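You operate a simulated robot arm through the tools that you are given. There is no shell and no other tool. Be economical: measure what you need, move in short steps, check, and stop when the job is done.

Carry out the task below with a simulated robot arm. There is one attempt and no reset: what you move stays moved.

TASK
Prime the rim spot on the upright spool, let it dry, then cement it.
Fine: cream brush for primer, brown for cement; both go back where they were; press both lids on. Set down upright: cream brush, brown brush. A coat counts when it lies all over at full strength: go over it till it gets no stronger.

Only the result counts: the job must be done as asked and must still hold three seconds after the hand-in. Knocking over, shifting, dropping, spilling or breaking anything else fails it. A push-on lid holds only when it is set on centred and level and pressed home; a screw cap is set on level and turned clockwise until tight.

THE ROBOT
A 6-joint arm with a two-finger gripper on a trunk, on a base that drives. Base frame: it is fixed to the floor where the robot stands at the start and does not move with it; the origin is under the middle of the robot, x ahead of it, y to its left, z up; the surface under the hand at the start is at about z = 0.635. Lengths are in m, angles in degrees, forces in N, time in s.
With the tool pointing down near the work surface it reaches from about 0.1 to 0.76 m from the robot's upright axis, wherever it stands. Its first joint turns from -166.0 to 166.0 degrees. Places, roughly: black wire brush [-1.5, -1.75, 1]; cement on rim spot on the upright spool [0.3, -1, 0.6]; pale blue brush [-1.75, -1.25, 1.25]; primer on rim spot on the upright spool [0.3, -1, 0.6]; rim spot on the upright spool [0.3, -1, 0.6]; white hand brush [-1.75, -1, 1.25]. Payload 2.45 kg.
The TCP is the grasp point between the finger pads, 0.026 m short of the fingertips. In the tool frame z runs along the fingers and y along their closing line. Largest opening 0.096 m; the body of the gripper starts 0.069 m behind the TCP.
Orientation is that of the tool frame in the base frame, as a unit quaternion [w, x, y, z]. With the fingers straight down and closing along the base's y, the tool's x points along the base's -x, its y along +y and its z along -z.

THE INTERFACE
- The arm moves only by the tool send_rows. Its argument "targets" is one flat list of numbers, 6 for each row, row after row: the shift along the tool's x, y, z in mm, then the turn, a rotation vector about the tool's x, y, z in degrees. In form: [dx, dy, dz, wx, wy, wz, dx, dy, dz, wx, wy, wz, ...]. A call has 1 to 20 rows; each row shifts and turns the commanded pose from where the row before left it, along the tool's axes as they then stand. "gripper" is the gripper command, from -1 (fully open) to 1 (shut), values between in proportion, set as the call begins (left out, the last holds). Rows are played at 5 a second. More than 0.05 m and 8.6 degrees between two rows, or a gripper value outside its range, and nothing of the call is played. A pose out of reach is approached as far as the arm can. The call stops where the force on the tool passes 40 N (or 10 N more than at its start, if that is more) or the arm is blocked; 0.2 s more then pass. The fingers move at their own pace and stop on an object; they squeeze with about 26 N. The grip force told is the motor's: it shows also when the fingers shut on nothing. Time passes only in rows, and 0.2 s behind the last, so rows that do not move let the fingers close. It gives the time, the measured TCP pose, the force on the tool (base axes), the opening and the grip force at its end, in the units of the frame above (readings bear some noise), with the torque about the TCP (base axes, N m) and any sound that the robot's microphone picked up, and new pictures: "show" is both (left out), scene, wrist or none.
- Cameras (640 x 400 px; columns grow to the right, rows downward): "scene" is now at [0.0091, 0.0968, 1.059]; the picture's right is [-0.65, -0.76, 0.00], its down [-0.34, 0.29, -0.89] and it looks along [0.68, -0.58, -0.45] (base axes); focal length 238 px, centre (320, 200). "wrist" rides on the gripper at [0.082, 0.003, -0.098] in the tool frame; the picture's right is [-0.04, 1.00, 0.00], its down [-0.73, -0.03, -0.68] and it looks along [-0.68, -0.03, 0.73] (tool axes); focal length 256 px, centre (320, 200). There is no depth. A picture from a camera that has moved, and an enlarged one, comes with that camera's place and axes in the base frame and with its lens.
- raise_lower(by): slides the trunk up (or, below 0, down) by that many m; the arm and the scene camera ride with it, the base frame stays. It gives what a move gives, with no picture.
- drive_base(legs): drives the robot by 1 to 6 legs, each [ahead, turn to the left] in m and degrees, along the robot's own axes; the way and the turn of a leg run together, so that a leg with both is an arc; at most 1.5 m and 180 degrees a leg. The arm and the cameras ride along, it lands a little off, and it stops where it bumps. It gives what a move gives, and a new picture of the scene camera.
- pan_tilt(pan, tilt): turns the head with the scene camera to pan (to the left, within 155 degrees either way) and tilt (down, from -29 to 69), counted from straight ahead of the robot. It gives what a move gives, and a new picture of the scene camera.
- close_up(camera, box): a new picture of the part [left, top, right, bottom] of that camera's present view, enlarged. It takes no simulated time.
- job_done(): hands the job in; it is judged then, once.

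Work in short steps. Places have to be worked out from the pictures, the camera data and where the tool is seen: move nearer, look again, correct. Check each grasp and each placing, and mend what went wrong. You have 120 turns and 260 pictures in all, those below and enlarged ones among them. Open the gripper and draw the arm clear of the work before you hand the job in, unless the task says otherwise; then end with one line.

The tools are called after ">>>" as name(argument=value, ...) on one line, values as JSON. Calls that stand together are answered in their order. send_rows: Moves the arm, as the interface text tells. Its arguments: {"type":"object","properties":{"targets":{"type":"array"},"gripper":{"type":"number"},"show":{"type":"string","enum":["both","scene","wrist","none"]}},"required":["targets"]} The other tools are called the same way: raise_lower (by) slides the trunk up or down; drive_base (legs) drives the base; pan_tilt (pan, tilt) turns the head that bears the scene camera; close_up (camera, box) takes an enlarged picture of a part of a camera's view; job_done () hands the job in.

At the start:

```text
time_s: 0.0
tool_pos: [0.479, -0.229, 0.8835]
tool_rot: [0.0, 0.0, 1.0, 0.0]
force: [-0.5, -0.1, -0.7]
ft_torque: [-0.03, 0.0, -0.04]
opening: 0.0961
grip_force: 0.1
trunk travel left (down, up): [-0.075, 0.075]
robot x, y, heading: [0.0027, 0.0006, 0.0]
head pan, tilt: [-40.7, 26.6]
```

scene: 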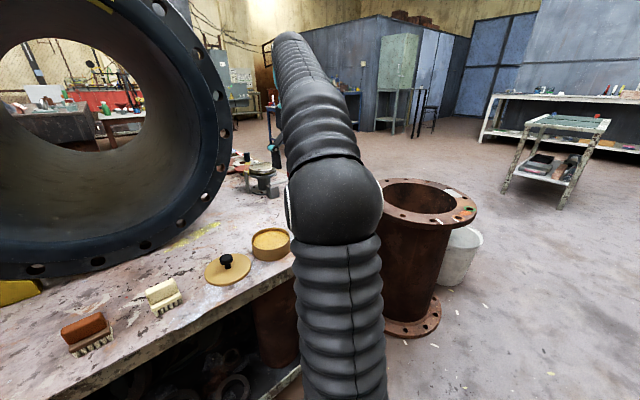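
wrist: 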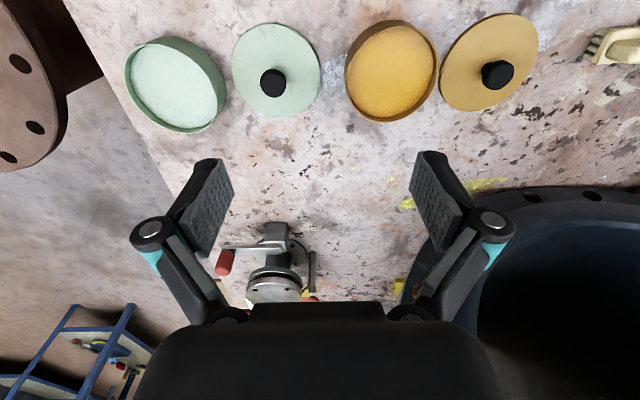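

The pictures show a green tin with its lid, a yellow tin with its lid, and two brushes on the bench. I'll look at the brushes and tins, then at the spool.

>>> close_up(camera="wrist", box=[100, 0, 640, 150])

>>> close_up(camera="scene", box=[20, 130, 340, 370])

>>> close_up(camera="scene", box=[370, 160, 500, 240])

```text
1.19 times, centred on (370, 75) of wrist
camera zoom: at [0.3975, -0.226, 0.9817], right [0.04, 1.0, 0.0], down [0.73, -0.03, 0.68], along [0.68, -0.03, -0.73], focal length 303 px, centre (261, 348)
```

zoom: 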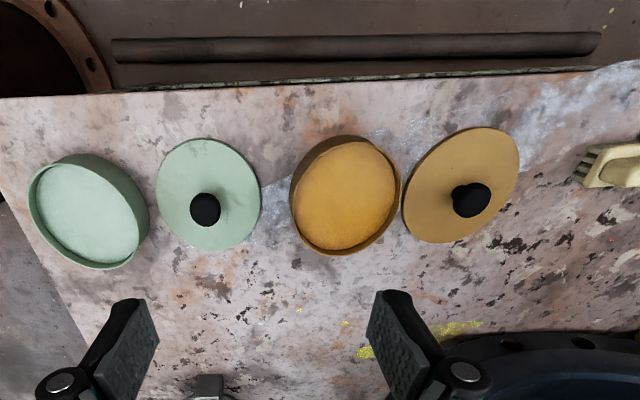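

```text
1.67 times, centred on (180, 250) of scene
camera zoom: at [0.0091, 0.0968, 1.059], right [-0.65, -0.76, 0.0], down [-0.34, 0.29, -0.89], along [0.68, -0.58, -0.45], focal length 396 px, centre (553, 117)
```

zoom: 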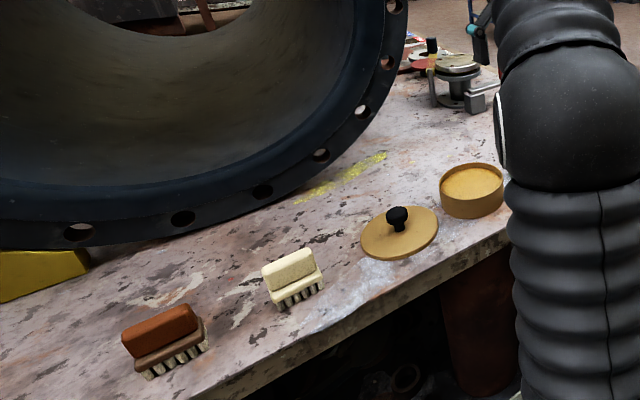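

```text
4.92 times, centred on (435, 200) of scene
camera zoom: at [0.0091, 0.0968, 1.059], right [-0.65, -0.76, 0.0], down [-0.34, 0.29, -0.89], along [0.68, -0.58, -0.45], focal length 1169 px, centre (-246, 200)
```

zoom: 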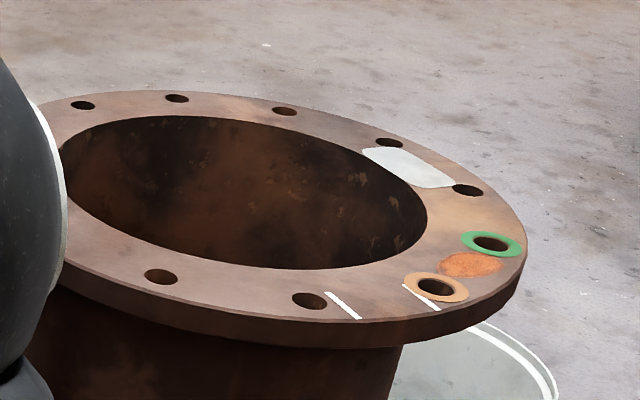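

Brushes stand bristles down; the spool's rim carries several marks. I'll look round for labels that tell primer from cement.

>>> pan_tilt(pan=0, tilt=45)

>>> pan_tilt(pan=-75, tilt=25)

>>> pan_tilt(pan=60, tilt=15)

```text
time_s: 1.1
tool_pos: [0.4812, -0.2289, 0.8838]
tool_rot: [0.001, -0.001, 1.0, 0.0]
force: [-0.2, -0.1, 0.1]
ft_torque: [-0.02, -0.02, 0.0]
opening: 0.0959
grip_force: 0.0
trunk travel left (down, up): [-0.075, 0.075]
robot x, y, heading: [-0.0029, -0.0024, 0.2]
head pan, tilt: [0.0, 45.0]
camera scene: at [0.021, 0.1566, 1.0311], right [0.0, -1.0, 0.0], down [-0.71, 0.0, -0.71], along [0.71, 0.0, -0.71], focal length 238 px, centre (320, 200)
```

scene: 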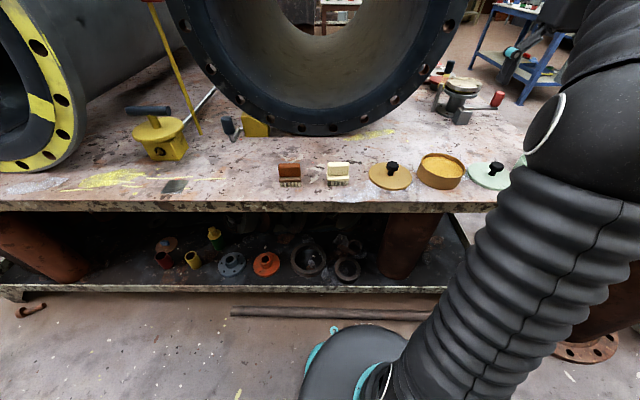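

```text
time_s: 2.5
tool_pos: [0.4796, -0.2289, 0.8838]
tool_rot: [0.0, 0.0, 1.0, 0.0]
force: [0.2, -0.3, 0.5]
ft_torque: [0.01, 0.01, 0.0]
opening: 0.0959
grip_force: 0.1
trunk travel left (down, up): [-0.075, 0.075]
robot x, y, heading: [0.0018, 0.0039, -0.0]
head pan, tilt: [-75.0, 25.0]
camera scene: at [-0.0364, 0.0677, 1.0616], right [-0.97, -0.26, 0.0], down [-0.11, 0.41, -0.91], along [0.24, -0.88, -0.42], focal length 238 px, centre (320, 200)
```

scene: 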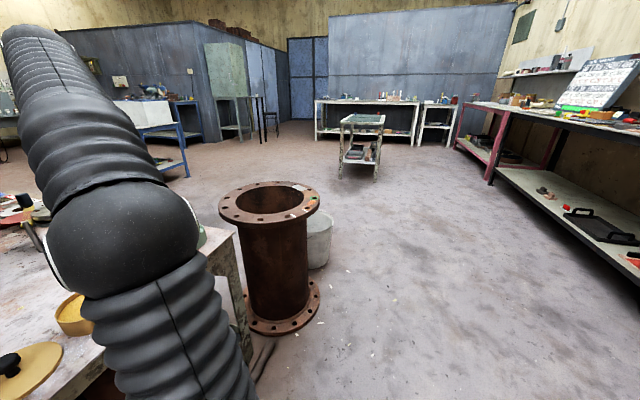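

```text
time_s: 4.7
tool_pos: [0.48, -0.2291, 0.8835]
tool_rot: [-0.001, -0.001, 1.0, 0.0]
force: [0.0, -0.6, -0.7]
ft_torque: [-0.01, -0.04, 0.02]
opening: 0.096
grip_force: 0.1
trunk travel left (down, up): [-0.075, 0.075]
robot x, y, heading: [-0.0019, 0.0022, 0.2]
head pan, tilt: [60.0, 15.0]
camera scene: at [-0.0136, 0.2375, 1.0779], right [0.87, -0.5, 0.0], down [-0.13, -0.22, -0.97], along [0.48, 0.84, -0.26], focal length 238 px, centre (320, 200)
```

scene: 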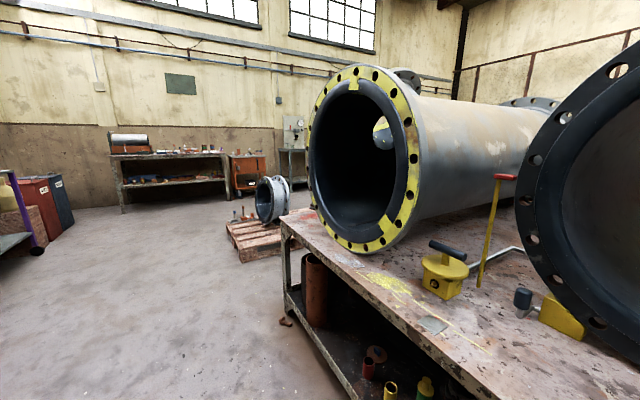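

There's a whiteboard on the right-hand bench; it may carry instructions. I'll look at it.

>>> pan_tilt(pan=-115, tilt=10)

```text
time_s: 7.3
tool_pos: [0.4805, -0.2308, 0.8846]
tool_rot: [-0.001, -0.001, 1.0, 0.0]
force: [-0.4, -0.1, 0.0]
ft_torque: [0.0, 0.0, -0.04]
opening: 0.096
grip_force: 0.1
trunk travel left (down, up): [-0.075, 0.075]
robot x, y, heading: [0.0012, 0.0028, -0.1]
head pan, tilt: [-115.0, 10.0]
camera scene: at [-0.0996, 0.0724, 1.086], right [-0.91, 0.42, 0.0], down [0.07, 0.16, -0.98], along [-0.42, -0.89, -0.17], focal length 238 px, centre (320, 200)
```

scene: 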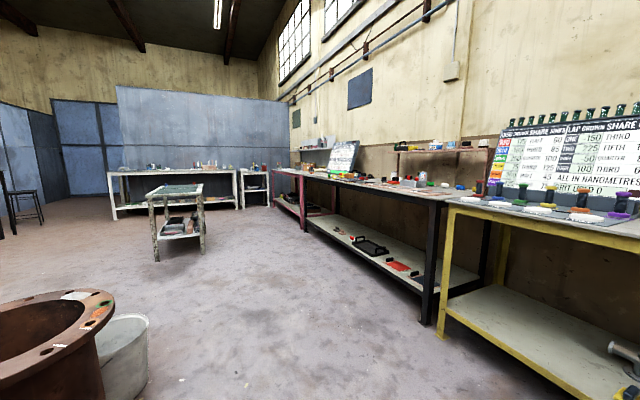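

>>> close_up(camera="scene", box=[480, 100, 640, 210])

>>> close_up(camera="scene", box=[320, 130, 370, 180])

>>> close_up(camera="scene", box=[0, 280, 130, 370])

```text
3.64 times, centred on (560, 155) of scene
camera zoom: at [-0.0996, 0.0724, 1.086], right [-0.91, 0.42, 0.0], down [0.07, 0.16, -0.98], along [-0.42, -0.89, -0.17], focal length 864 px, centre (-553, 364)
```

zoom: 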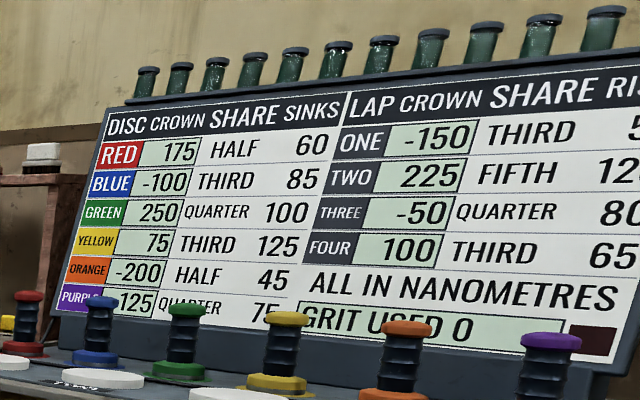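

```text
8.00 times, centred on (345, 155) of scene
camera zoom: at [-0.0996, 0.0724, 1.086], right [-0.91, 0.42, 0.0], down [0.07, 0.16, -0.98], along [-0.42, -0.89, -0.17], focal length 1900 px, centre (120, 560)
```

zoom: 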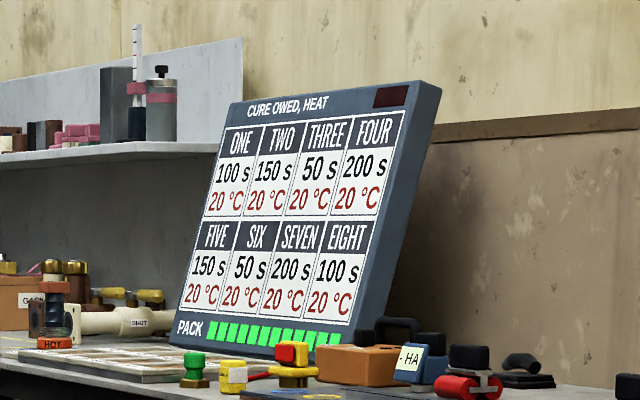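

```text
4.44 times, centred on (65, 325) of scene
camera zoom: at [-0.0996, 0.0724, 1.086], right [-0.91, 0.42, 0.0], down [0.07, 0.16, -0.98], along [-0.42, -0.89, -0.17], focal length 1055 px, centre (1453, -356)
```

zoom: 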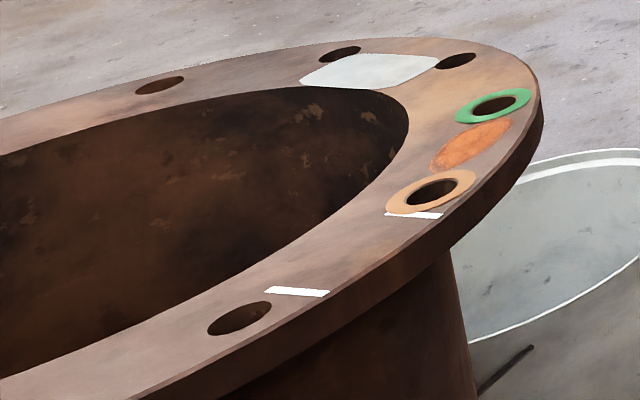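

Those boards concern other stations. I'll look from straight on at the tins for labels.

>>> pan_tilt(pan=-10, tilt=35)

>>> send_rows(targets=[0, 0, 0, 0, -8, 0, 0, 0, 0, 0, -8, 0, 0, 0, 0, 0, -8, 0])

```text
time_s: 9.2
tool_pos: [0.4811, -0.2289, 0.8842]
tool_rot: [-0.001, 0.0, 1.0, 0.0]
force: [-0.3, 0.3, 0.3]
ft_torque: [0.0, -0.01, -0.01]
opening: 0.0961
grip_force: 0.1
trunk travel left (down, up): [-0.075, 0.075]
robot x, y, heading: [0.0021, 0.0012, 0.2]
head pan, tilt: [-10.0, 35.0]
camera scene: at [0.0264, 0.1413, 1.0459], right [-0.17, -0.98, 0.0], down [-0.56, 0.1, -0.82], along [0.81, -0.14, -0.57], focal length 238 px, centre (320, 200)
```

scene: 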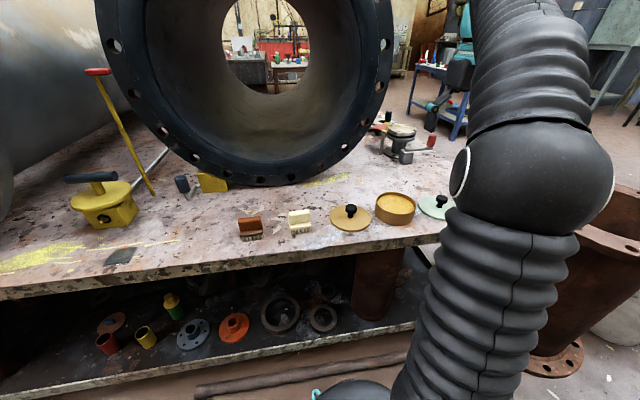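

```text
time_s: 10.0
tool_pos: [0.48, -0.2294, 0.8828]
tool_rot: [0.208, 0.0, 0.978, 0.001]
force: [0.5, 0.4, -0.1]
ft_torque: [0.02, 0.01, 0.01]
opening: 0.0962
grip_force: 0.0
trunk travel left (down, up): [-0.075, 0.075]
robot x, y, heading: [-0.0014, -0.0014, 0.1]
head pan, tilt: [-10.0, 35.0]
camera scene: at [0.0266, 0.1413, 1.0459], right [-0.17, -0.98, 0.0], down [-0.56, 0.1, -0.82], along [0.81, -0.14, -0.57], focal length 238 px, centre (320, 200)
camera wrist: at [0.3646, -0.2261, 0.9395], right [0.04, 1.0, 0.02], down [0.39, -0.03, 0.92], along [0.92, -0.03, -0.39], focal length 256 px, centre (320, 200)
```

scene: 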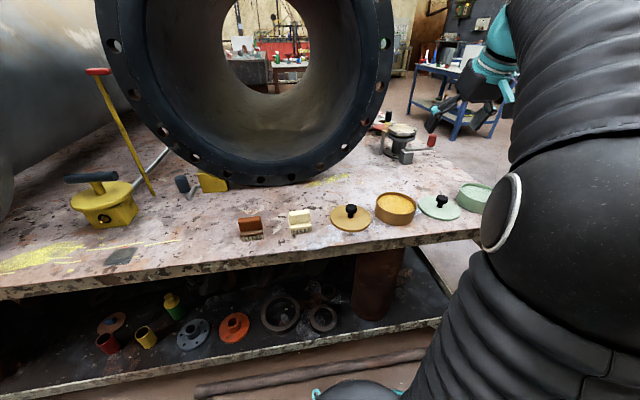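
wrist: 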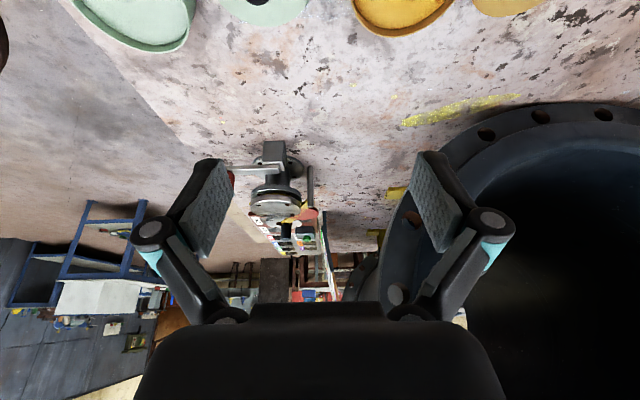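

Now all five-plus items are visible; zoom in on them.

>>> close_up(camera="scene", box=[320, 170, 500, 250])

>>> close_up(camera="scene", box=[220, 190, 340, 260])

```text
3.56 times, centred on (410, 210) of scene
camera zoom: at [0.0266, 0.1413, 1.0459], right [-0.17, -0.98, 0.0], down [-0.56, 0.1, -0.82], along [0.81, -0.14, -0.57], focal length 844 px, centre (0, 164)
```

zoom: 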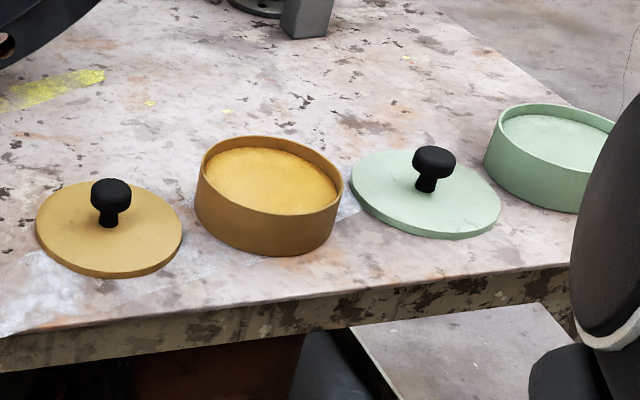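

```text
5.33 times, centred on (280, 225) of scene
camera zoom: at [0.0266, 0.1413, 1.0459], right [-0.17, -0.98, 0.0], down [-0.56, 0.1, -0.82], along [0.81, -0.14, -0.57], focal length 1266 px, centre (533, 67)
```

zoom: 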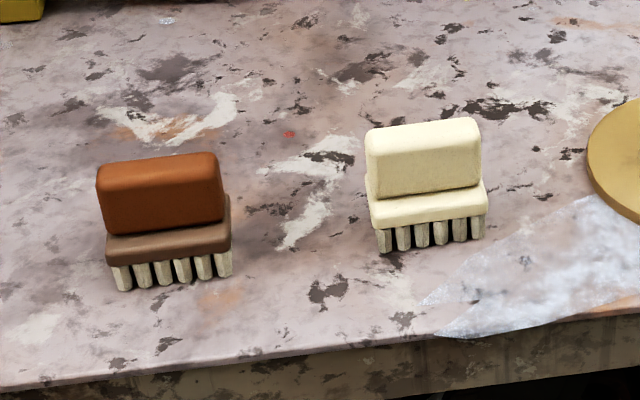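

No labels; pale green and amber tins. I'll bring the tool level again and shift the robot sideways to where bench and spool are both within reach.

>>> send_rows(targets=[0, 0, 0, 0, 8, 0, 0, 0, 0, 0, 8, 0, 0, 0, 0, 0, 8, 0], show="none")

>>> drive_base(legs=[[0, -90], [0.35, 0], [0, 90]])

>>> pan_tilt(pan=-65, tilt=35)

```text
time_s: 10.8
tool_pos: [0.4798, -0.2298, 0.8848]
tool_rot: [-0.001, 0.001, 1.0, 0.0]
force: [-0.2, 0.8, 0.0]
ft_torque: [-0.01, -0.01, 0.0]
opening: 0.0958
grip_force: 0.1
trunk travel left (down, up): [-0.075, 0.075]
robot x, y, heading: [0.0006, 0.0012, -0.1]
head pan, tilt: [-10.0, 35.0]
```

```text
time_s: 20.6
tool_pos: [0.5028, -0.5559, 0.884]
tool_rot: [0.0, -0.025, 1.0, 0.0]
force: [0.0, -0.1, 0.1]
ft_torque: [0.02, -0.02, 0.05]
opening: 0.0958
grip_force: 0.0
trunk travel left (down, up): [-0.075, 0.075]
robot x, y, heading: [0.0116, -0.3503, 2.8]
head pan, tilt: [-10.0, 35.0]
camera scene: at [0.032, -0.2062, 1.0459], right [-0.13, -0.99, 0.0], down [-0.57, 0.07, -0.82], along [0.81, -0.1, -0.57], focal length 238 px, centre (320, 200)
```

scene: 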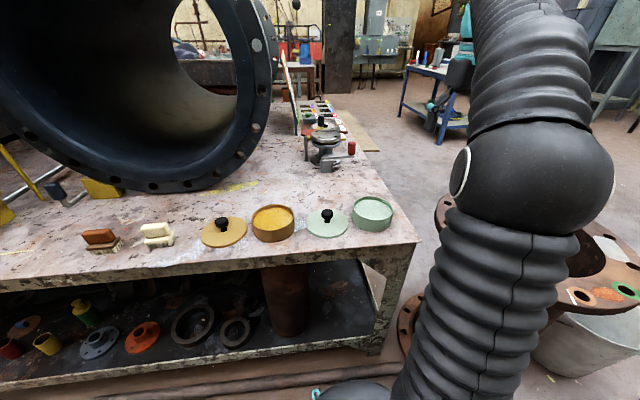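

```text
time_s: 21.9
tool_pos: [0.5023, -0.5552, 0.884]
tool_rot: [0.0, -0.024, 1.0, 0.0]
force: [-0.1, -0.1, 1.3]
ft_torque: [0.02, -0.01, 0.0]
opening: 0.0959
grip_force: 0.0
trunk travel left (down, up): [-0.075, 0.075]
robot x, y, heading: [0.0184, -0.3499, 2.9]
head pan, tilt: [-65.0, 35.0]
camera scene: at [-0.0144, -0.273, 1.0459], right [-0.89, -0.47, 0.0], down [-0.27, 0.51, -0.82], along [0.38, -0.73, -0.57], focal length 238 px, centre (320, 200)
```

scene: 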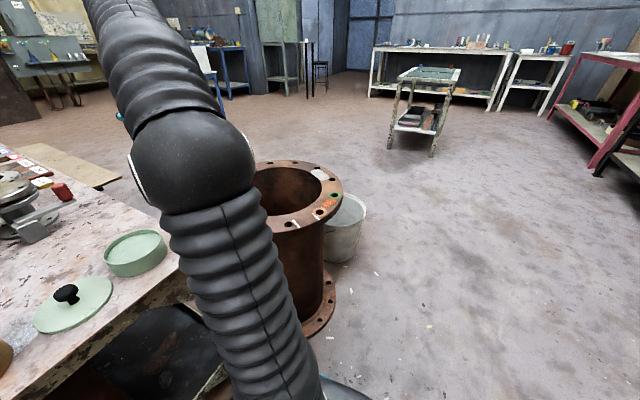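

Zoom on the spool rim from here, and on the tins' sides.

>>> close_up(camera="scene", box=[260, 155, 360, 240])

>>> close_up(camera="scene", box=[0, 160, 180, 360])

```text
4.71 times, centred on (310, 198) of scene
camera zoom: at [-0.0144, -0.273, 1.0459], right [-0.89, -0.47, 0.0], down [-0.27, 0.51, -0.82], along [0.38, -0.73, -0.57], focal length 1117 px, centre (367, 212)
```

zoom: 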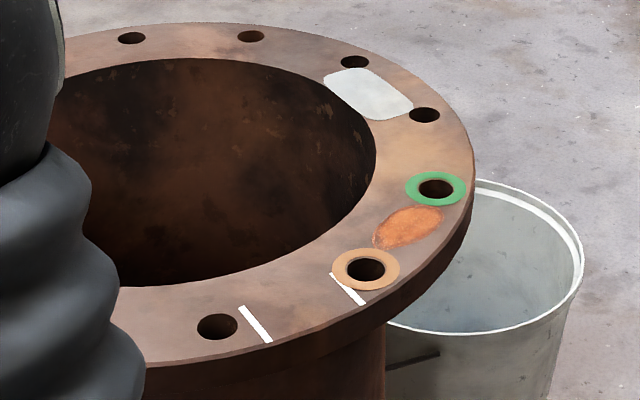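

```text
2.00 times, centred on (90, 260) of scene
camera zoom: at [-0.0144, -0.273, 1.0459], right [-0.89, -0.47, 0.0], down [-0.27, 0.51, -0.82], along [0.38, -0.73, -0.57], focal length 475 px, centre (780, 80)
```

zoom: 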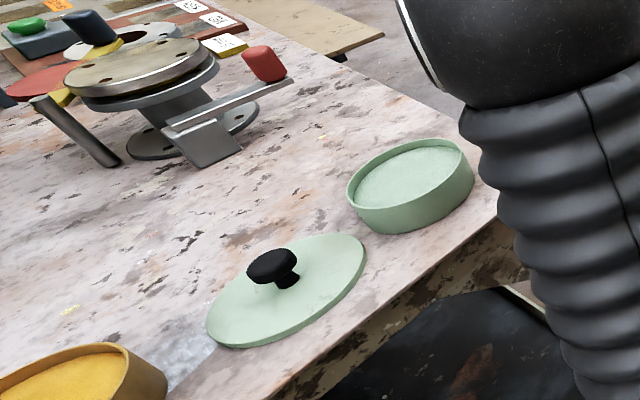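

The grey-white rounded patch sits near (0.361, −1.0, 0.6), which agrees with the told place; the rust-orange blot is at (0.25, −0.84). I'll bring the wrist camera over the rim to see better.

>>> send_rows(targets=[27, -38, 3, 0, 0, 0, 27, -38, 3, 0, 0, 0, 27, -38, 3, 0, 0, 0, 27, -38, 3, 0, 0, 0, 27, -38, 3, 0, 0, 0, 27, -38, 3, 0, 0, 0, 27, -38, 3, 0, 0, 0, 27, -38, 3, 0, 0, 0, 27, -38, 3, 0, 0, 0, 27, -38, 3, 0, 0, 0], show="wrist")

>>> close_up(camera="wrist", box=[160, 0, 480, 180])

```text
time_s: 24.1
tool_pos: [0.2427, -0.9306, 0.831]
tool_rot: [0.0, -0.024, 1.0, -0.001]
force: [-0.6, 0.9, 0.1]
ft_torque: [-0.06, 0.01, 0.0]
opening: 0.0959
grip_force: 0.1
out of reach, approached as far as the arm can: row 9, 10
trunk travel left (down, up): [-0.075, 0.075]
robot x, y, heading: [0.0136, -0.3467, 2.9]
head pan, tilt: [-65.0, 35.0]
camera wrist: at [0.1608, -0.931, 0.9284], right [-0.01, 1.0, 0.0], down [0.73, 0.01, 0.68], along [0.68, 0.0, -0.73], focal length 256 px, centre (320, 200)
```

wrist: 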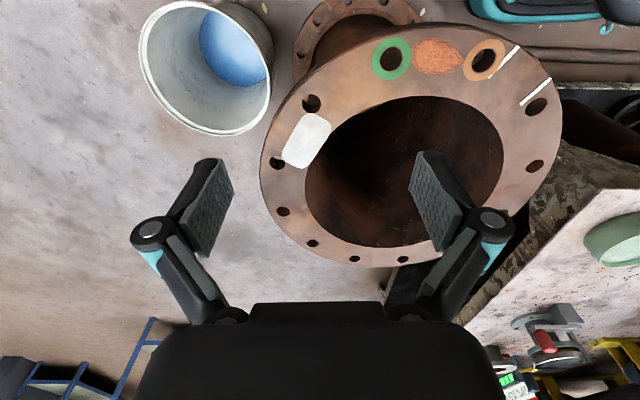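

```text
2.00 times, centred on (320, 90) of wrist
camera zoom: at [0.1608, -0.931, 0.9284], right [-0.01, 1.0, 0.0], down [0.73, 0.01, 0.68], along [0.68, 0.0, -0.73], focal length 512 px, centre (320, 420)
```

zoom: 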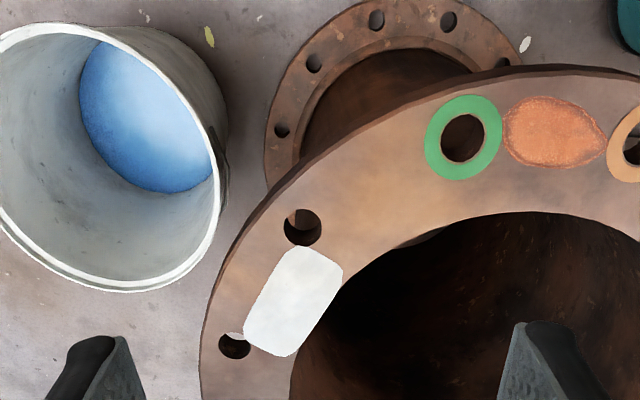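

Corrected triangulation puts the grey-white patch near (0.343, −0.951, 0.622), matching the stated place, so that is the rim spot. Now I check the tins' hidden sides for labels by turning the wrist camera round.

>>> send_rows(targets=[-31, 36, -2, 0, 0, 0, -31, 36, -2, 0, 0, 0, -31, 36, -2, 0, 0, 0, -31, 36, -2, 0, 0, 0, -31, 36, -2, 0, 0, 0, -31, 36, -2, 0, 0, 0, -31, 36, -2, 0, 0, 0, -31, 36, -2, 0, 0, 0, -31, 36, -2, 0, 0, 0, 0, 0, 0, 0, 0, -8, 0, 0, 0, 0, 0, -8, 0, 0, 0, 0, 0, -8, 0, 0, 0, 0, 0, -8, 0, 0, 0, 0, 0, -8, 0, 0, 0, 0, 0, -8, 0, 0, 0, 0, 0, -8, 0, 0, 0, 0, 0, -8, 0, 0, 0, 0, 0, -8, 0, 0, 0, 0, 0, -8, 0, 0, 0, 0, 0, -8], show="wrist")

```text
time_s: 28.3
tool_pos: [0.5087, -0.5924, 0.8483]
tool_rot: [0.0, 0.712, -0.702, 0.0]
force: [0.1, -0.6, 0.0]
ft_torque: [-0.02, 0.01, 0.01]
opening: 0.0958
grip_force: 0.1
trunk travel left (down, up): [-0.075, 0.075]
robot x, y, heading: [0.0134, -0.347, 2.4]
head pan, tilt: [-65.0, 35.0]
camera wrist: at [0.5052, -0.6744, 0.9473], right [-1.0, 0.03, 0.0], down [0.02, 0.73, 0.68], along [0.02, 0.68, -0.73], focal length 256 px, centre (320, 200)
```

wrist: 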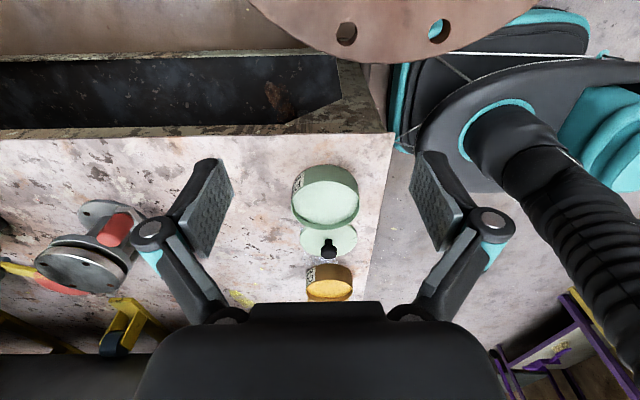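

There are labels on the far sides of the tins; zoom in.

>>> close_up(camera="wrist", box=[280, 160, 370, 310])

>>> send_rows(targets=[0, -10, 0, 0, 0, -8, 0, -10, 0, 0, 0, -8, 0, -10, 0, 0, 0, -8, 0, -10, 0, 0, 0, -8, 0, 0, 0, 0, 0, -8, 0, 0, 0, 0, 0, -8, 0, 0, 0, 0, 0, -8], show="wrist")

```text
2.67 times, centred on (325, 235) of wrist
camera zoom: at [0.5052, -0.6744, 0.9473], right [-1.0, 0.03, 0.0], down [0.02, 0.73, 0.68], along [0.02, 0.68, -0.73], focal length 683 px, centre (307, 107)
```

zoom: 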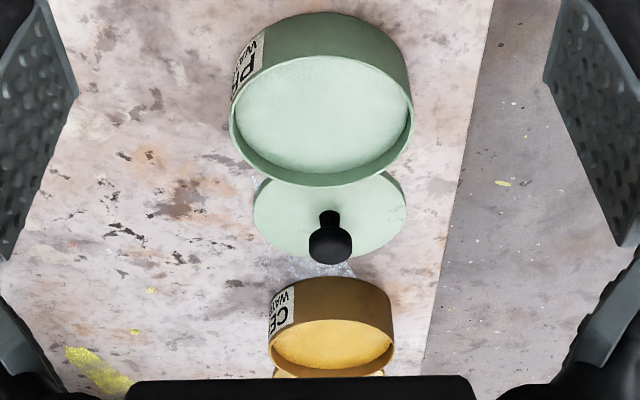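

```text
time_s: 29.9
tool_pos: [0.5477, -0.5802, 0.8487]
tool_rot: [0.002, 0.957, -0.291, 0.0]
force: [-0.3, 0.1, 1.1]
ft_torque: [-0.01, 0.0, 0.03]
opening: 0.0959
grip_force: 0.0
out of reach, approached as far as the arm can: row 7
trunk travel left (down, up): [-0.075, 0.075]
robot x, y, heading: [0.0088, -0.3496, 2.7]
head pan, tilt: [-65.0, 35.0]
camera wrist: at [0.6129, -0.6292, 0.9469], right [-0.59, -0.81, 0.0], down [-0.59, 0.43, 0.68], along [-0.55, 0.4, -0.73], focal length 256 px, centre (320, 200)
```

wrist: 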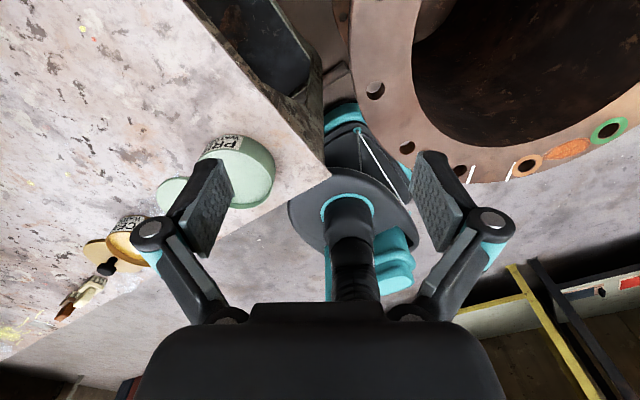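

Green is "PR…", amber is "CE…". I'll read the second line, which may give the drying wait.

>>> close_up(camera="wrist", box=[195, 130, 265, 175])

>>> close_up(camera="wrist", box=[105, 205, 165, 245])

```text
8.89 times, centred on (230, 152) of wrist
camera zoom: at [0.6129, -0.6292, 0.9469], right [-0.59, -0.81, 0.0], down [-0.59, 0.43, 0.68], along [-0.55, 0.4, -0.73], focal length 2276 px, centre (1120, 622)
```

zoom: 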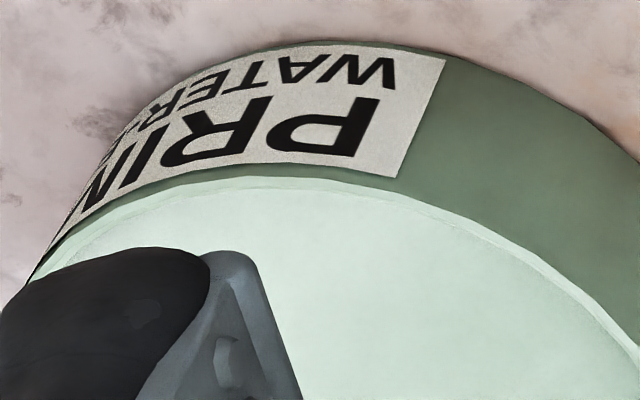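

```text
10.00 times, centred on (135, 225) of wrist
camera zoom: at [0.6129, -0.6292, 0.9469], right [-0.59, -0.81, 0.0], down [-0.59, 0.43, 0.68], along [-0.55, 0.4, -0.73], focal length 2560 px, centre (2170, -50)
```

zoom: 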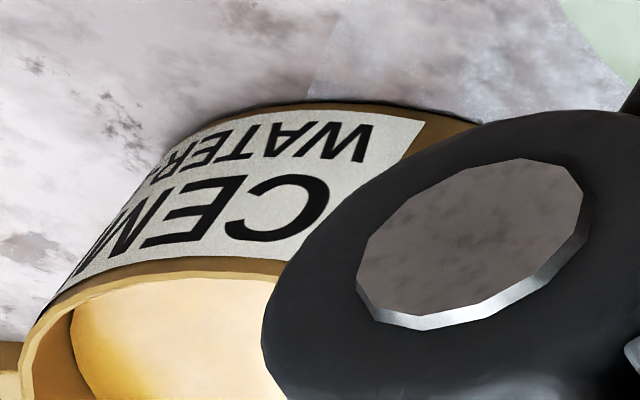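

Green = primer, amber = cement. One more look to read the rest of the label.

>>> send_rows(targets=[-22, -29, 0, 0, 0, 0, -22, -29, 0, 0, 0, 0, -22, -29, 0, 0, 0, 0, -22, -29, 0, 0, 0, 0, -22, -29, 0, 0, 0, 0, 0, 0, 0, 0, 0, -8, 0, 0, 0, 0, 0, -8, 0, 0, 0, 0, 0, -8], show="wrist")

>>> close_up(camera="wrist", box=[60, 30, 380, 230])

```text
time_s: 31.7
tool_pos: [0.5379, -0.3676, 0.8495]
tool_rot: [0.002, 0.996, -0.088, 0.0]
force: [0.3, -0.6, -0.5]
ft_torque: [0.06, -0.01, 0.02]
opening: 0.0959
grip_force: 0.0
out of reach, approached as far as the arm can: row 8
trunk travel left (down, up): [-0.075, 0.075]
robot x, y, heading: [0.0102, -0.3524, 2.7]
head pan, tilt: [-65.0, 35.0]
camera wrist: at [0.6166, -0.3855, 0.9472], right [-0.21, -0.98, 0.0], down [-0.72, 0.16, 0.68], along [-0.66, 0.14, -0.73], focal length 256 px, centre (320, 200)
```

wrist: 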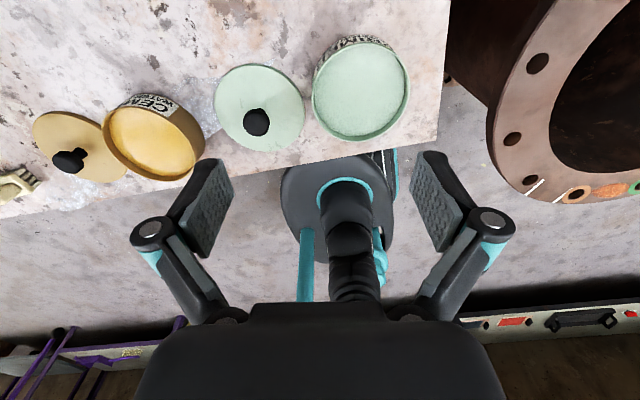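

```text
2.00 times, centred on (220, 130) of wrist
camera zoom: at [0.6166, -0.3855, 0.9472], right [-0.21, -0.98, 0.0], down [-0.72, 0.16, 0.68], along [-0.66, 0.14, -0.73], focal length 512 px, centre (520, 340)
```

zoom: 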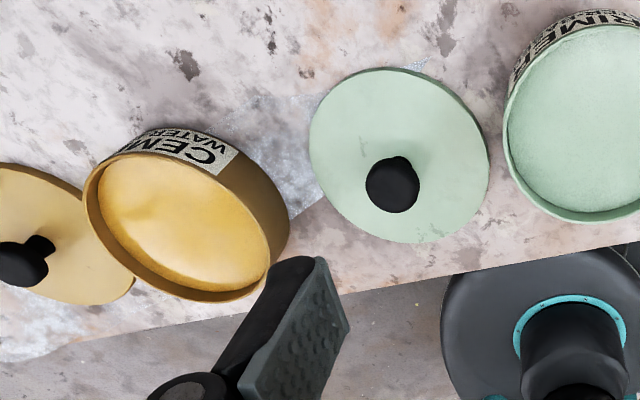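

Labels say primer/cement "WATER-…". Now I turn the gripper to close along base x and go toward the cream brush for a close look.

>>> send_rows(targets=[0, 0, 0, 0, 0, 8, 0, 0, 0, 0, 0, 8, 0, 0, 0, 0, 0, 8, 0, 0, 0, 0, 0, 8, 0, 0, 0, 0, 0, 8, 0, 0, 0, 0, 0, 8, 0, 0, 0, 0, 0, 8, 0, 0, 0, 0, 0, 8, 0, 0, 0, 0, 0, 8, 0, 0, 0, 0, 0, 8, -44, 7, 2, 0, 0, 0, -44, 7, 2, 0, 0, 0, -44, 7, 2, 0, 0, 0, -44, 7, 2, 0, 0, 0, -44, 7, 2, 0, 0, 0, -44, 7, 2, 0, 0, 0, -44, 7, 2, 0, 0, 0, -44, 7, 2, 0, 0, 0], show="wrist")

```text
time_s: 35.5
tool_pos: [0.4784, -0.0149, 0.8321]
tool_rot: [0.0, 0.711, -0.703, 0.001]
force: [-1.1, 0.5, 0.2]
ft_torque: [0.06, -0.05, -0.03]
opening: 0.0961
grip_force: 0.0
trunk travel left (down, up): [-0.075, 0.075]
robot x, y, heading: [0.0114, -0.3482, 2.7]
head pan, tilt: [-65.0, 35.0]
camera wrist: at [0.4749, -0.0975, 0.93], right [-1.0, 0.03, 0.0], down [0.02, 0.73, 0.68], along [0.02, 0.68, -0.73], focal length 256 px, centre (320, 200)
```

wrist: 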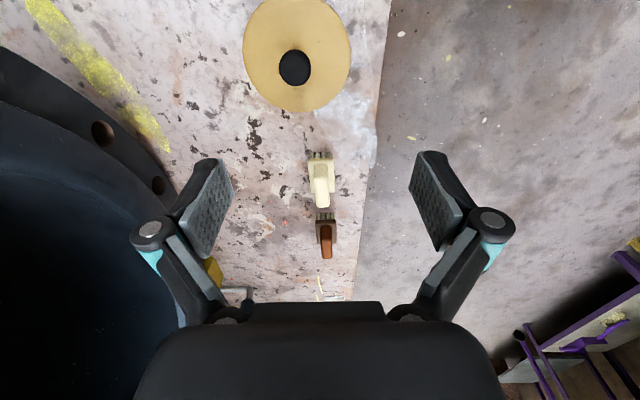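

Zoom on the brushes to measure.

>>> close_up(camera="wrist", box=[260, 140, 380, 270])

```text
3.08 times, centred on (320, 205) of wrist
camera zoom: at [0.4749, -0.0975, 0.93], right [-1.0, 0.03, 0.0], down [0.02, 0.73, 0.68], along [0.02, 0.68, -0.73], focal length 788 px, centre (320, 185)
```

zoom: 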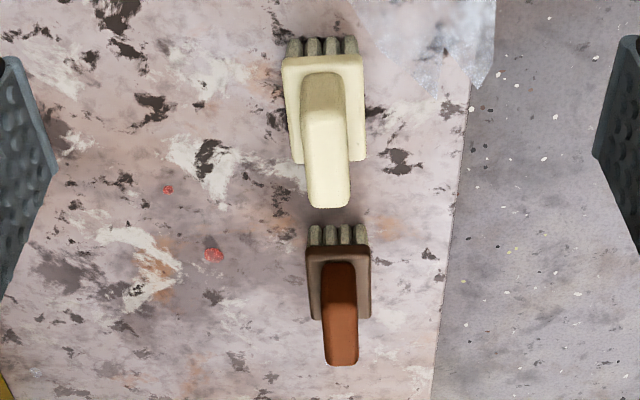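

Cream brush handle centre is about (0.478, 0.108), along base y, top near z 0.70. I move over it and partly down.

>>> send_rows(targets=[-31, 0, 0, 0, 0, 0, -31, 0, 0, 0, 0, 0, -31, 0, 0, 0, 0, 0, -30, 0, 0, 0, 0, 0, 0, 0, 28, 0, 0, 0, 0, 0, 28, 0, 0, 0, 0, 0, 28, 0, 0, 0], show="wrist")

>>> pan_tilt(pan=42, tilt=35)

```text
time_s: 37.1
tool_pos: [0.4752, 0.108, 0.7485]
tool_rot: [0.0, 0.711, -0.703, 0.001]
force: [0.6, 0.0, -0.8]
ft_torque: [-0.01, 0.01, 0.02]
opening: 0.0959
grip_force: 0.0
trunk travel left (down, up): [-0.075, 0.075]
robot x, y, heading: [0.0089, -0.349, 2.5]
head pan, tilt: [-65.0, 35.0]
camera wrist: at [0.4719, 0.0252, 0.847], right [-1.0, 0.03, 0.0], down [0.02, 0.73, 0.68], along [0.02, 0.68, -0.73], focal length 256 px, centre (320, 200)
```

wrist: 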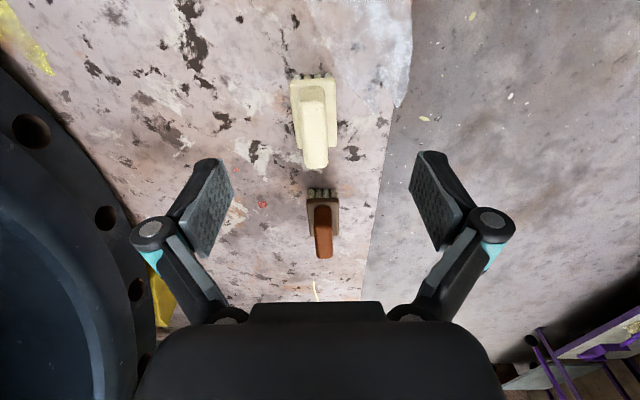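

```text
time_s: 38.9
tool_pos: [0.4752, 0.107, 0.7496]
tool_rot: [0.0, 0.711, -0.703, 0.0]
force: [0.1, 0.2, -0.7]
ft_torque: [-0.01, 0.02, -0.01]
opening: 0.096
grip_force: 0.1
trunk travel left (down, up): [-0.075, 0.075]
robot x, y, heading: [0.0145, -0.3498, 2.6]
head pan, tilt: [42.0, 35.0]
camera scene: at [0.0073, -0.1328, 1.0458], right [0.7, -0.71, 0.0], down [-0.41, -0.4, -0.82], along [0.58, 0.58, -0.57], focal length 238 px, centre (320, 200)
```

scene: 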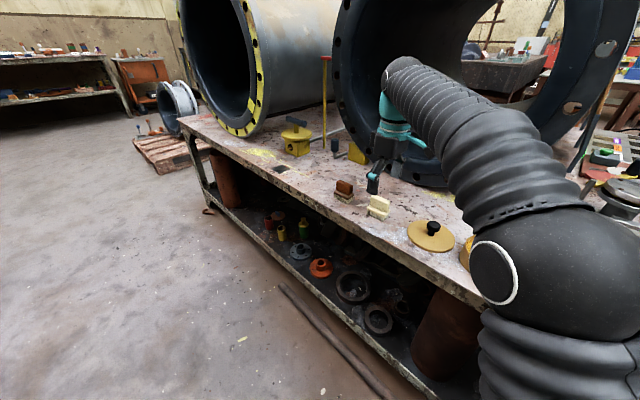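

TCP is 3 mm short in x of the handle; correct, descend to z≈0.697 and look before closing.

>>> send_rows(targets=[0, -3, 18, 0, 0, 0, 0, 0, 17, 0, 0, 0, 0, 0, 16, 0, 0, 0], show="wrist")

>>> close_up(camera="scene", box=[320, 140, 480, 260])

```text
time_s: 39.7
tool_pos: [0.4789, 0.1062, 0.6986]
tool_rot: [0.0, 0.711, -0.703, 0.0]
force: [0.0, 0.8, 0.0]
ft_torque: [0.0, 0.02, -0.02]
opening: 0.0961
grip_force: 0.1
trunk travel left (down, up): [-0.075, 0.075]
robot x, y, heading: [0.0118, -0.3501, 2.9]
head pan, tilt: [42.0, 35.0]
camera wrist: at [0.4758, 0.0243, 0.7961], right [-1.0, 0.03, 0.0], down [0.02, 0.73, 0.68], along [0.02, 0.68, -0.73], focal length 256 px, centre (320, 200)
```

wrist: 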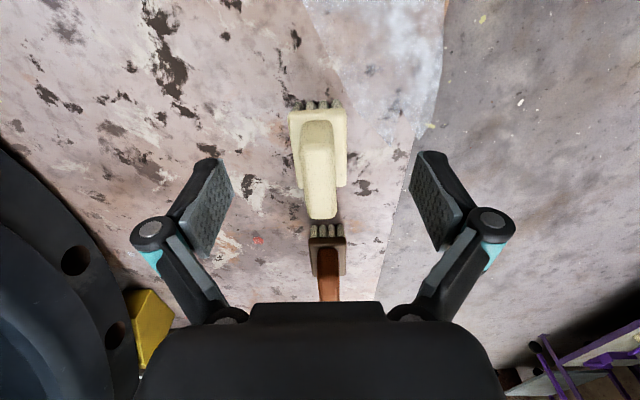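

```text
3.33 times, centred on (400, 200) of scene
camera zoom: at [0.0072, -0.1328, 1.0459], right [0.7, -0.71, 0.0], down [-0.41, -0.4, -0.82], along [0.58, 0.58, -0.57], focal length 792 px, centre (53, 200)
```

zoom: 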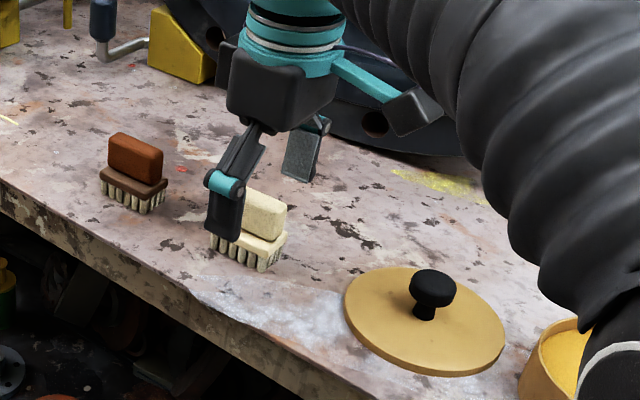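

The fingers straddle the handle well; close.

>>> send_rows(targets=[0, 0, 0, 0, 0, 0, 0, 0, 0, 0, 0, 0, 0, 0, 0, 0, 0, 0, 0, 0, 0, 0, 0, 0], gripper=1, show="wrist")

>>> close_up(camera="scene", box=[320, 140, 480, 260])

```text
time_s: 40.7
tool_pos: [0.479, 0.1068, 0.6992]
tool_rot: [0.0, 0.712, -0.703, 0.0]
force: [-0.1, -0.3, 5.3]
ft_torque: [-0.09, -0.07, 0.03]
opening: 0.0175
grip_force: 26.4
trunk travel left (down, up): [-0.075, 0.075]
robot x, y, heading: [0.0151, -0.3459, 2.6]
head pan, tilt: [42.0, 35.0]
camera wrist: at [0.4757, 0.0241, 0.7967], right [-1.0, 0.03, 0.0], down [0.02, 0.73, 0.68], along [0.02, 0.68, -0.73], focal length 256 px, centre (320, 200)
```

wrist: 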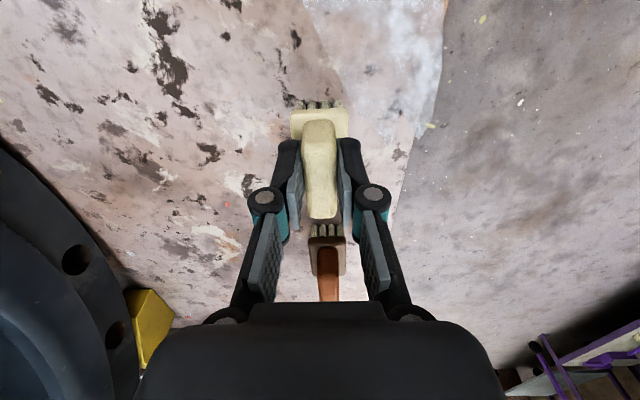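

```text
3.33 times, centred on (400, 200) of scene
camera zoom: at [0.0071, -0.1329, 1.0459], right [0.7, -0.71, 0.0], down [-0.41, -0.4, -0.82], along [0.58, 0.58, -0.57], focal length 792 px, centre (53, 200)
```

zoom: 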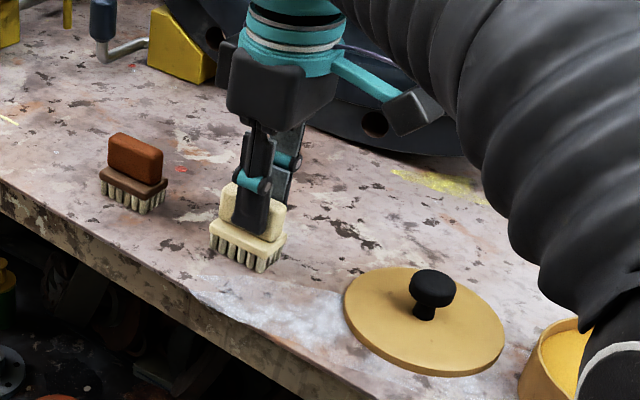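

Gripped (0.0175 m). Grasp pose recorded: (0.479, 0.1065, 0.699). Lift 100 mm and carry it above the green primer tin.

>>> send_rows(targets=[0, 0, -20, 0, 0, 0, 0, 0, -40, 0, 0, 0, 0, 0, -40, 0, 0, 0, 43, -2, 0, 0, 0, 0, 43, -2, 0, 0, 0, 0, 43, -2, 0, 0, 0, 0, 43, -2, 0, 0, 0, 0, 43, -2, 0, 0, 0, 0, 43, -2, 0, 0, 0, 0, 43, -2, 0, 0, 0, 0, 43, -2, 0, 0, 0, 0, 43, -2, 0, 0, 0, 0, 43, -2, 0, 0, 0, 0, 43, -2, 0, 0, 0, 0, 38, -2, 0, 0, 0, 0], show="wrist")

>>> pan_tilt(pan=-8, tilt=40)

```text
time_s: 43.9
tool_pos: [0.5087, -0.4051, 0.7987]
tool_rot: [-0.001, 0.712, -0.702, 0.0]
force: [-0.1, 0.4, -1.1]
ft_torque: [-0.01, 0.04, 0.0]
opening: 0.0173
grip_force: 26.1
trunk travel left (down, up): [-0.075, 0.075]
robot x, y, heading: [0.0116, -0.3497, 2.8]
head pan, tilt: [42.0, 35.0]
camera wrist: at [0.5055, -0.4875, 0.897], right [-1.0, 0.03, 0.0], down [0.02, 0.73, 0.68], along [0.02, 0.68, -0.73], focal length 256 px, centre (320, 200)
```

wrist: 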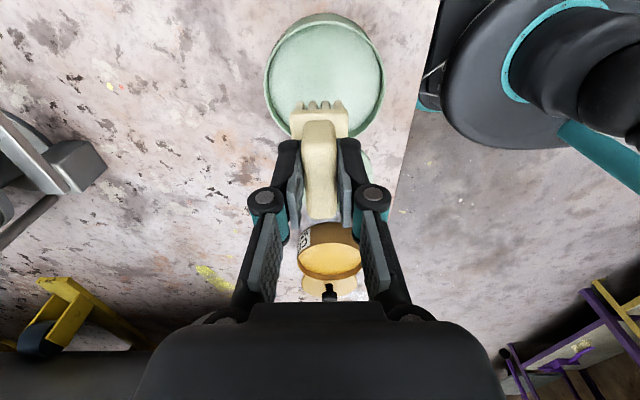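

```text
time_s: 45.1
tool_pos: [0.5091, -0.4049, 0.7991]
tool_rot: [0.001, 0.711, -0.703, 0.0]
force: [0.7, 0.1, -1.1]
ft_torque: [-0.02, 0.0, 0.02]
opening: 0.0175
grip_force: 26.1
trunk travel left (down, up): [-0.075, 0.075]
robot x, y, heading: [0.0113, -0.3499, 2.7]
head pan, tilt: [-8.0, 40.0]
camera scene: at [0.0293, -0.2027, 1.0383], right [-0.09, -1.0, 0.0], down [-0.64, 0.06, -0.77], along [0.76, -0.07, -0.64], focal length 238 px, centre (320, 200)
```

scene: 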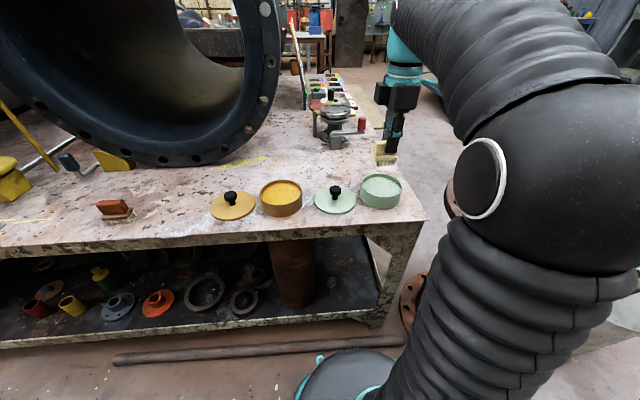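

Tin centre measured at (0.504, −0.408), rim ~z 0.672, diameter 0.10. Centre and dip until the bristles go into the primer.

>>> send_rows(targets=[3, 5, 0, 0, 0, 0, 0, 0, 30, 0, 0, 0, 0, 0, 25, 0, 0, 0, 0, 0, 15, 0, 0, 0, 0, 0, 10, 0, 0, 0], show="both")

>>> close_up(camera="scene", box=[320, 120, 440, 220])

```text
time_s: 46.3
tool_pos: [0.5046, -0.4082, 0.7195]
tool_rot: [-0.002, 0.711, -0.703, 0.001]
force: [0.0, -0.7, 25.7]
ft_torque: [-0.04, -0.01, 0.0]
opening: 0.018
grip_force: 26.0
trunk travel left (down, up): [-0.075, 0.075]
robot x, y, heading: [0.0118, -0.3469, 2.6]
head pan, tilt: [-8.0, 40.0]
camera scene: at [0.0284, -0.2027, 1.0388], right [-0.09, -1.0, 0.0], down [-0.64, 0.06, -0.77], along [0.76, -0.07, -0.64], focal length 238 px, centre (320, 200)
camera wrist: at [0.5003, -0.4893, 0.8177], right [-1.0, 0.03, 0.0], down [0.02, 0.73, 0.68], along [0.02, 0.68, -0.73], focal length 256 px, centre (320, 200)
```

scene: 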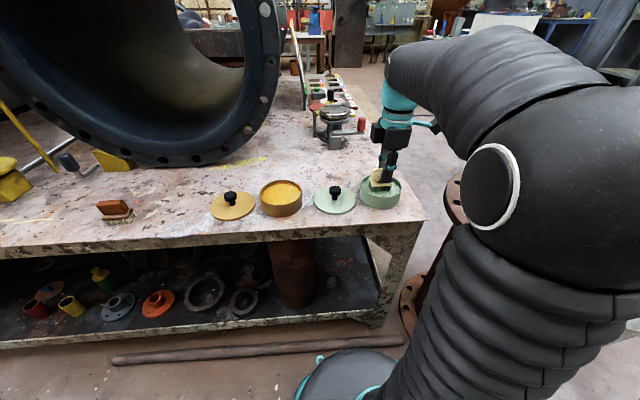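
wrist: 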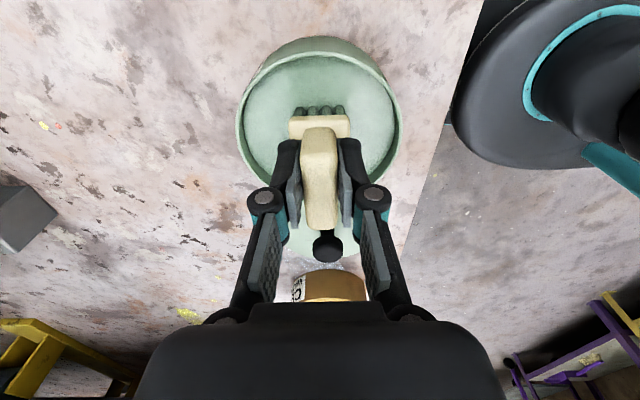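

```text
4.00 times, centred on (380, 170) of scene
camera zoom: at [0.0284, -0.2027, 1.0388], right [-0.09, -1.0, 0.0], down [-0.64, 0.06, -0.77], along [0.76, -0.07, -0.64], focal length 950 px, centre (80, 320)
```

zoom: 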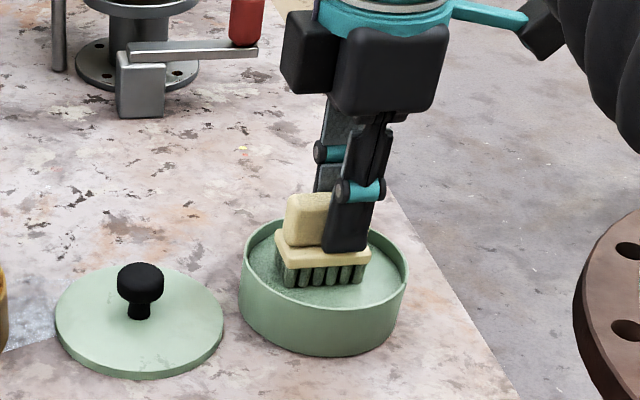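

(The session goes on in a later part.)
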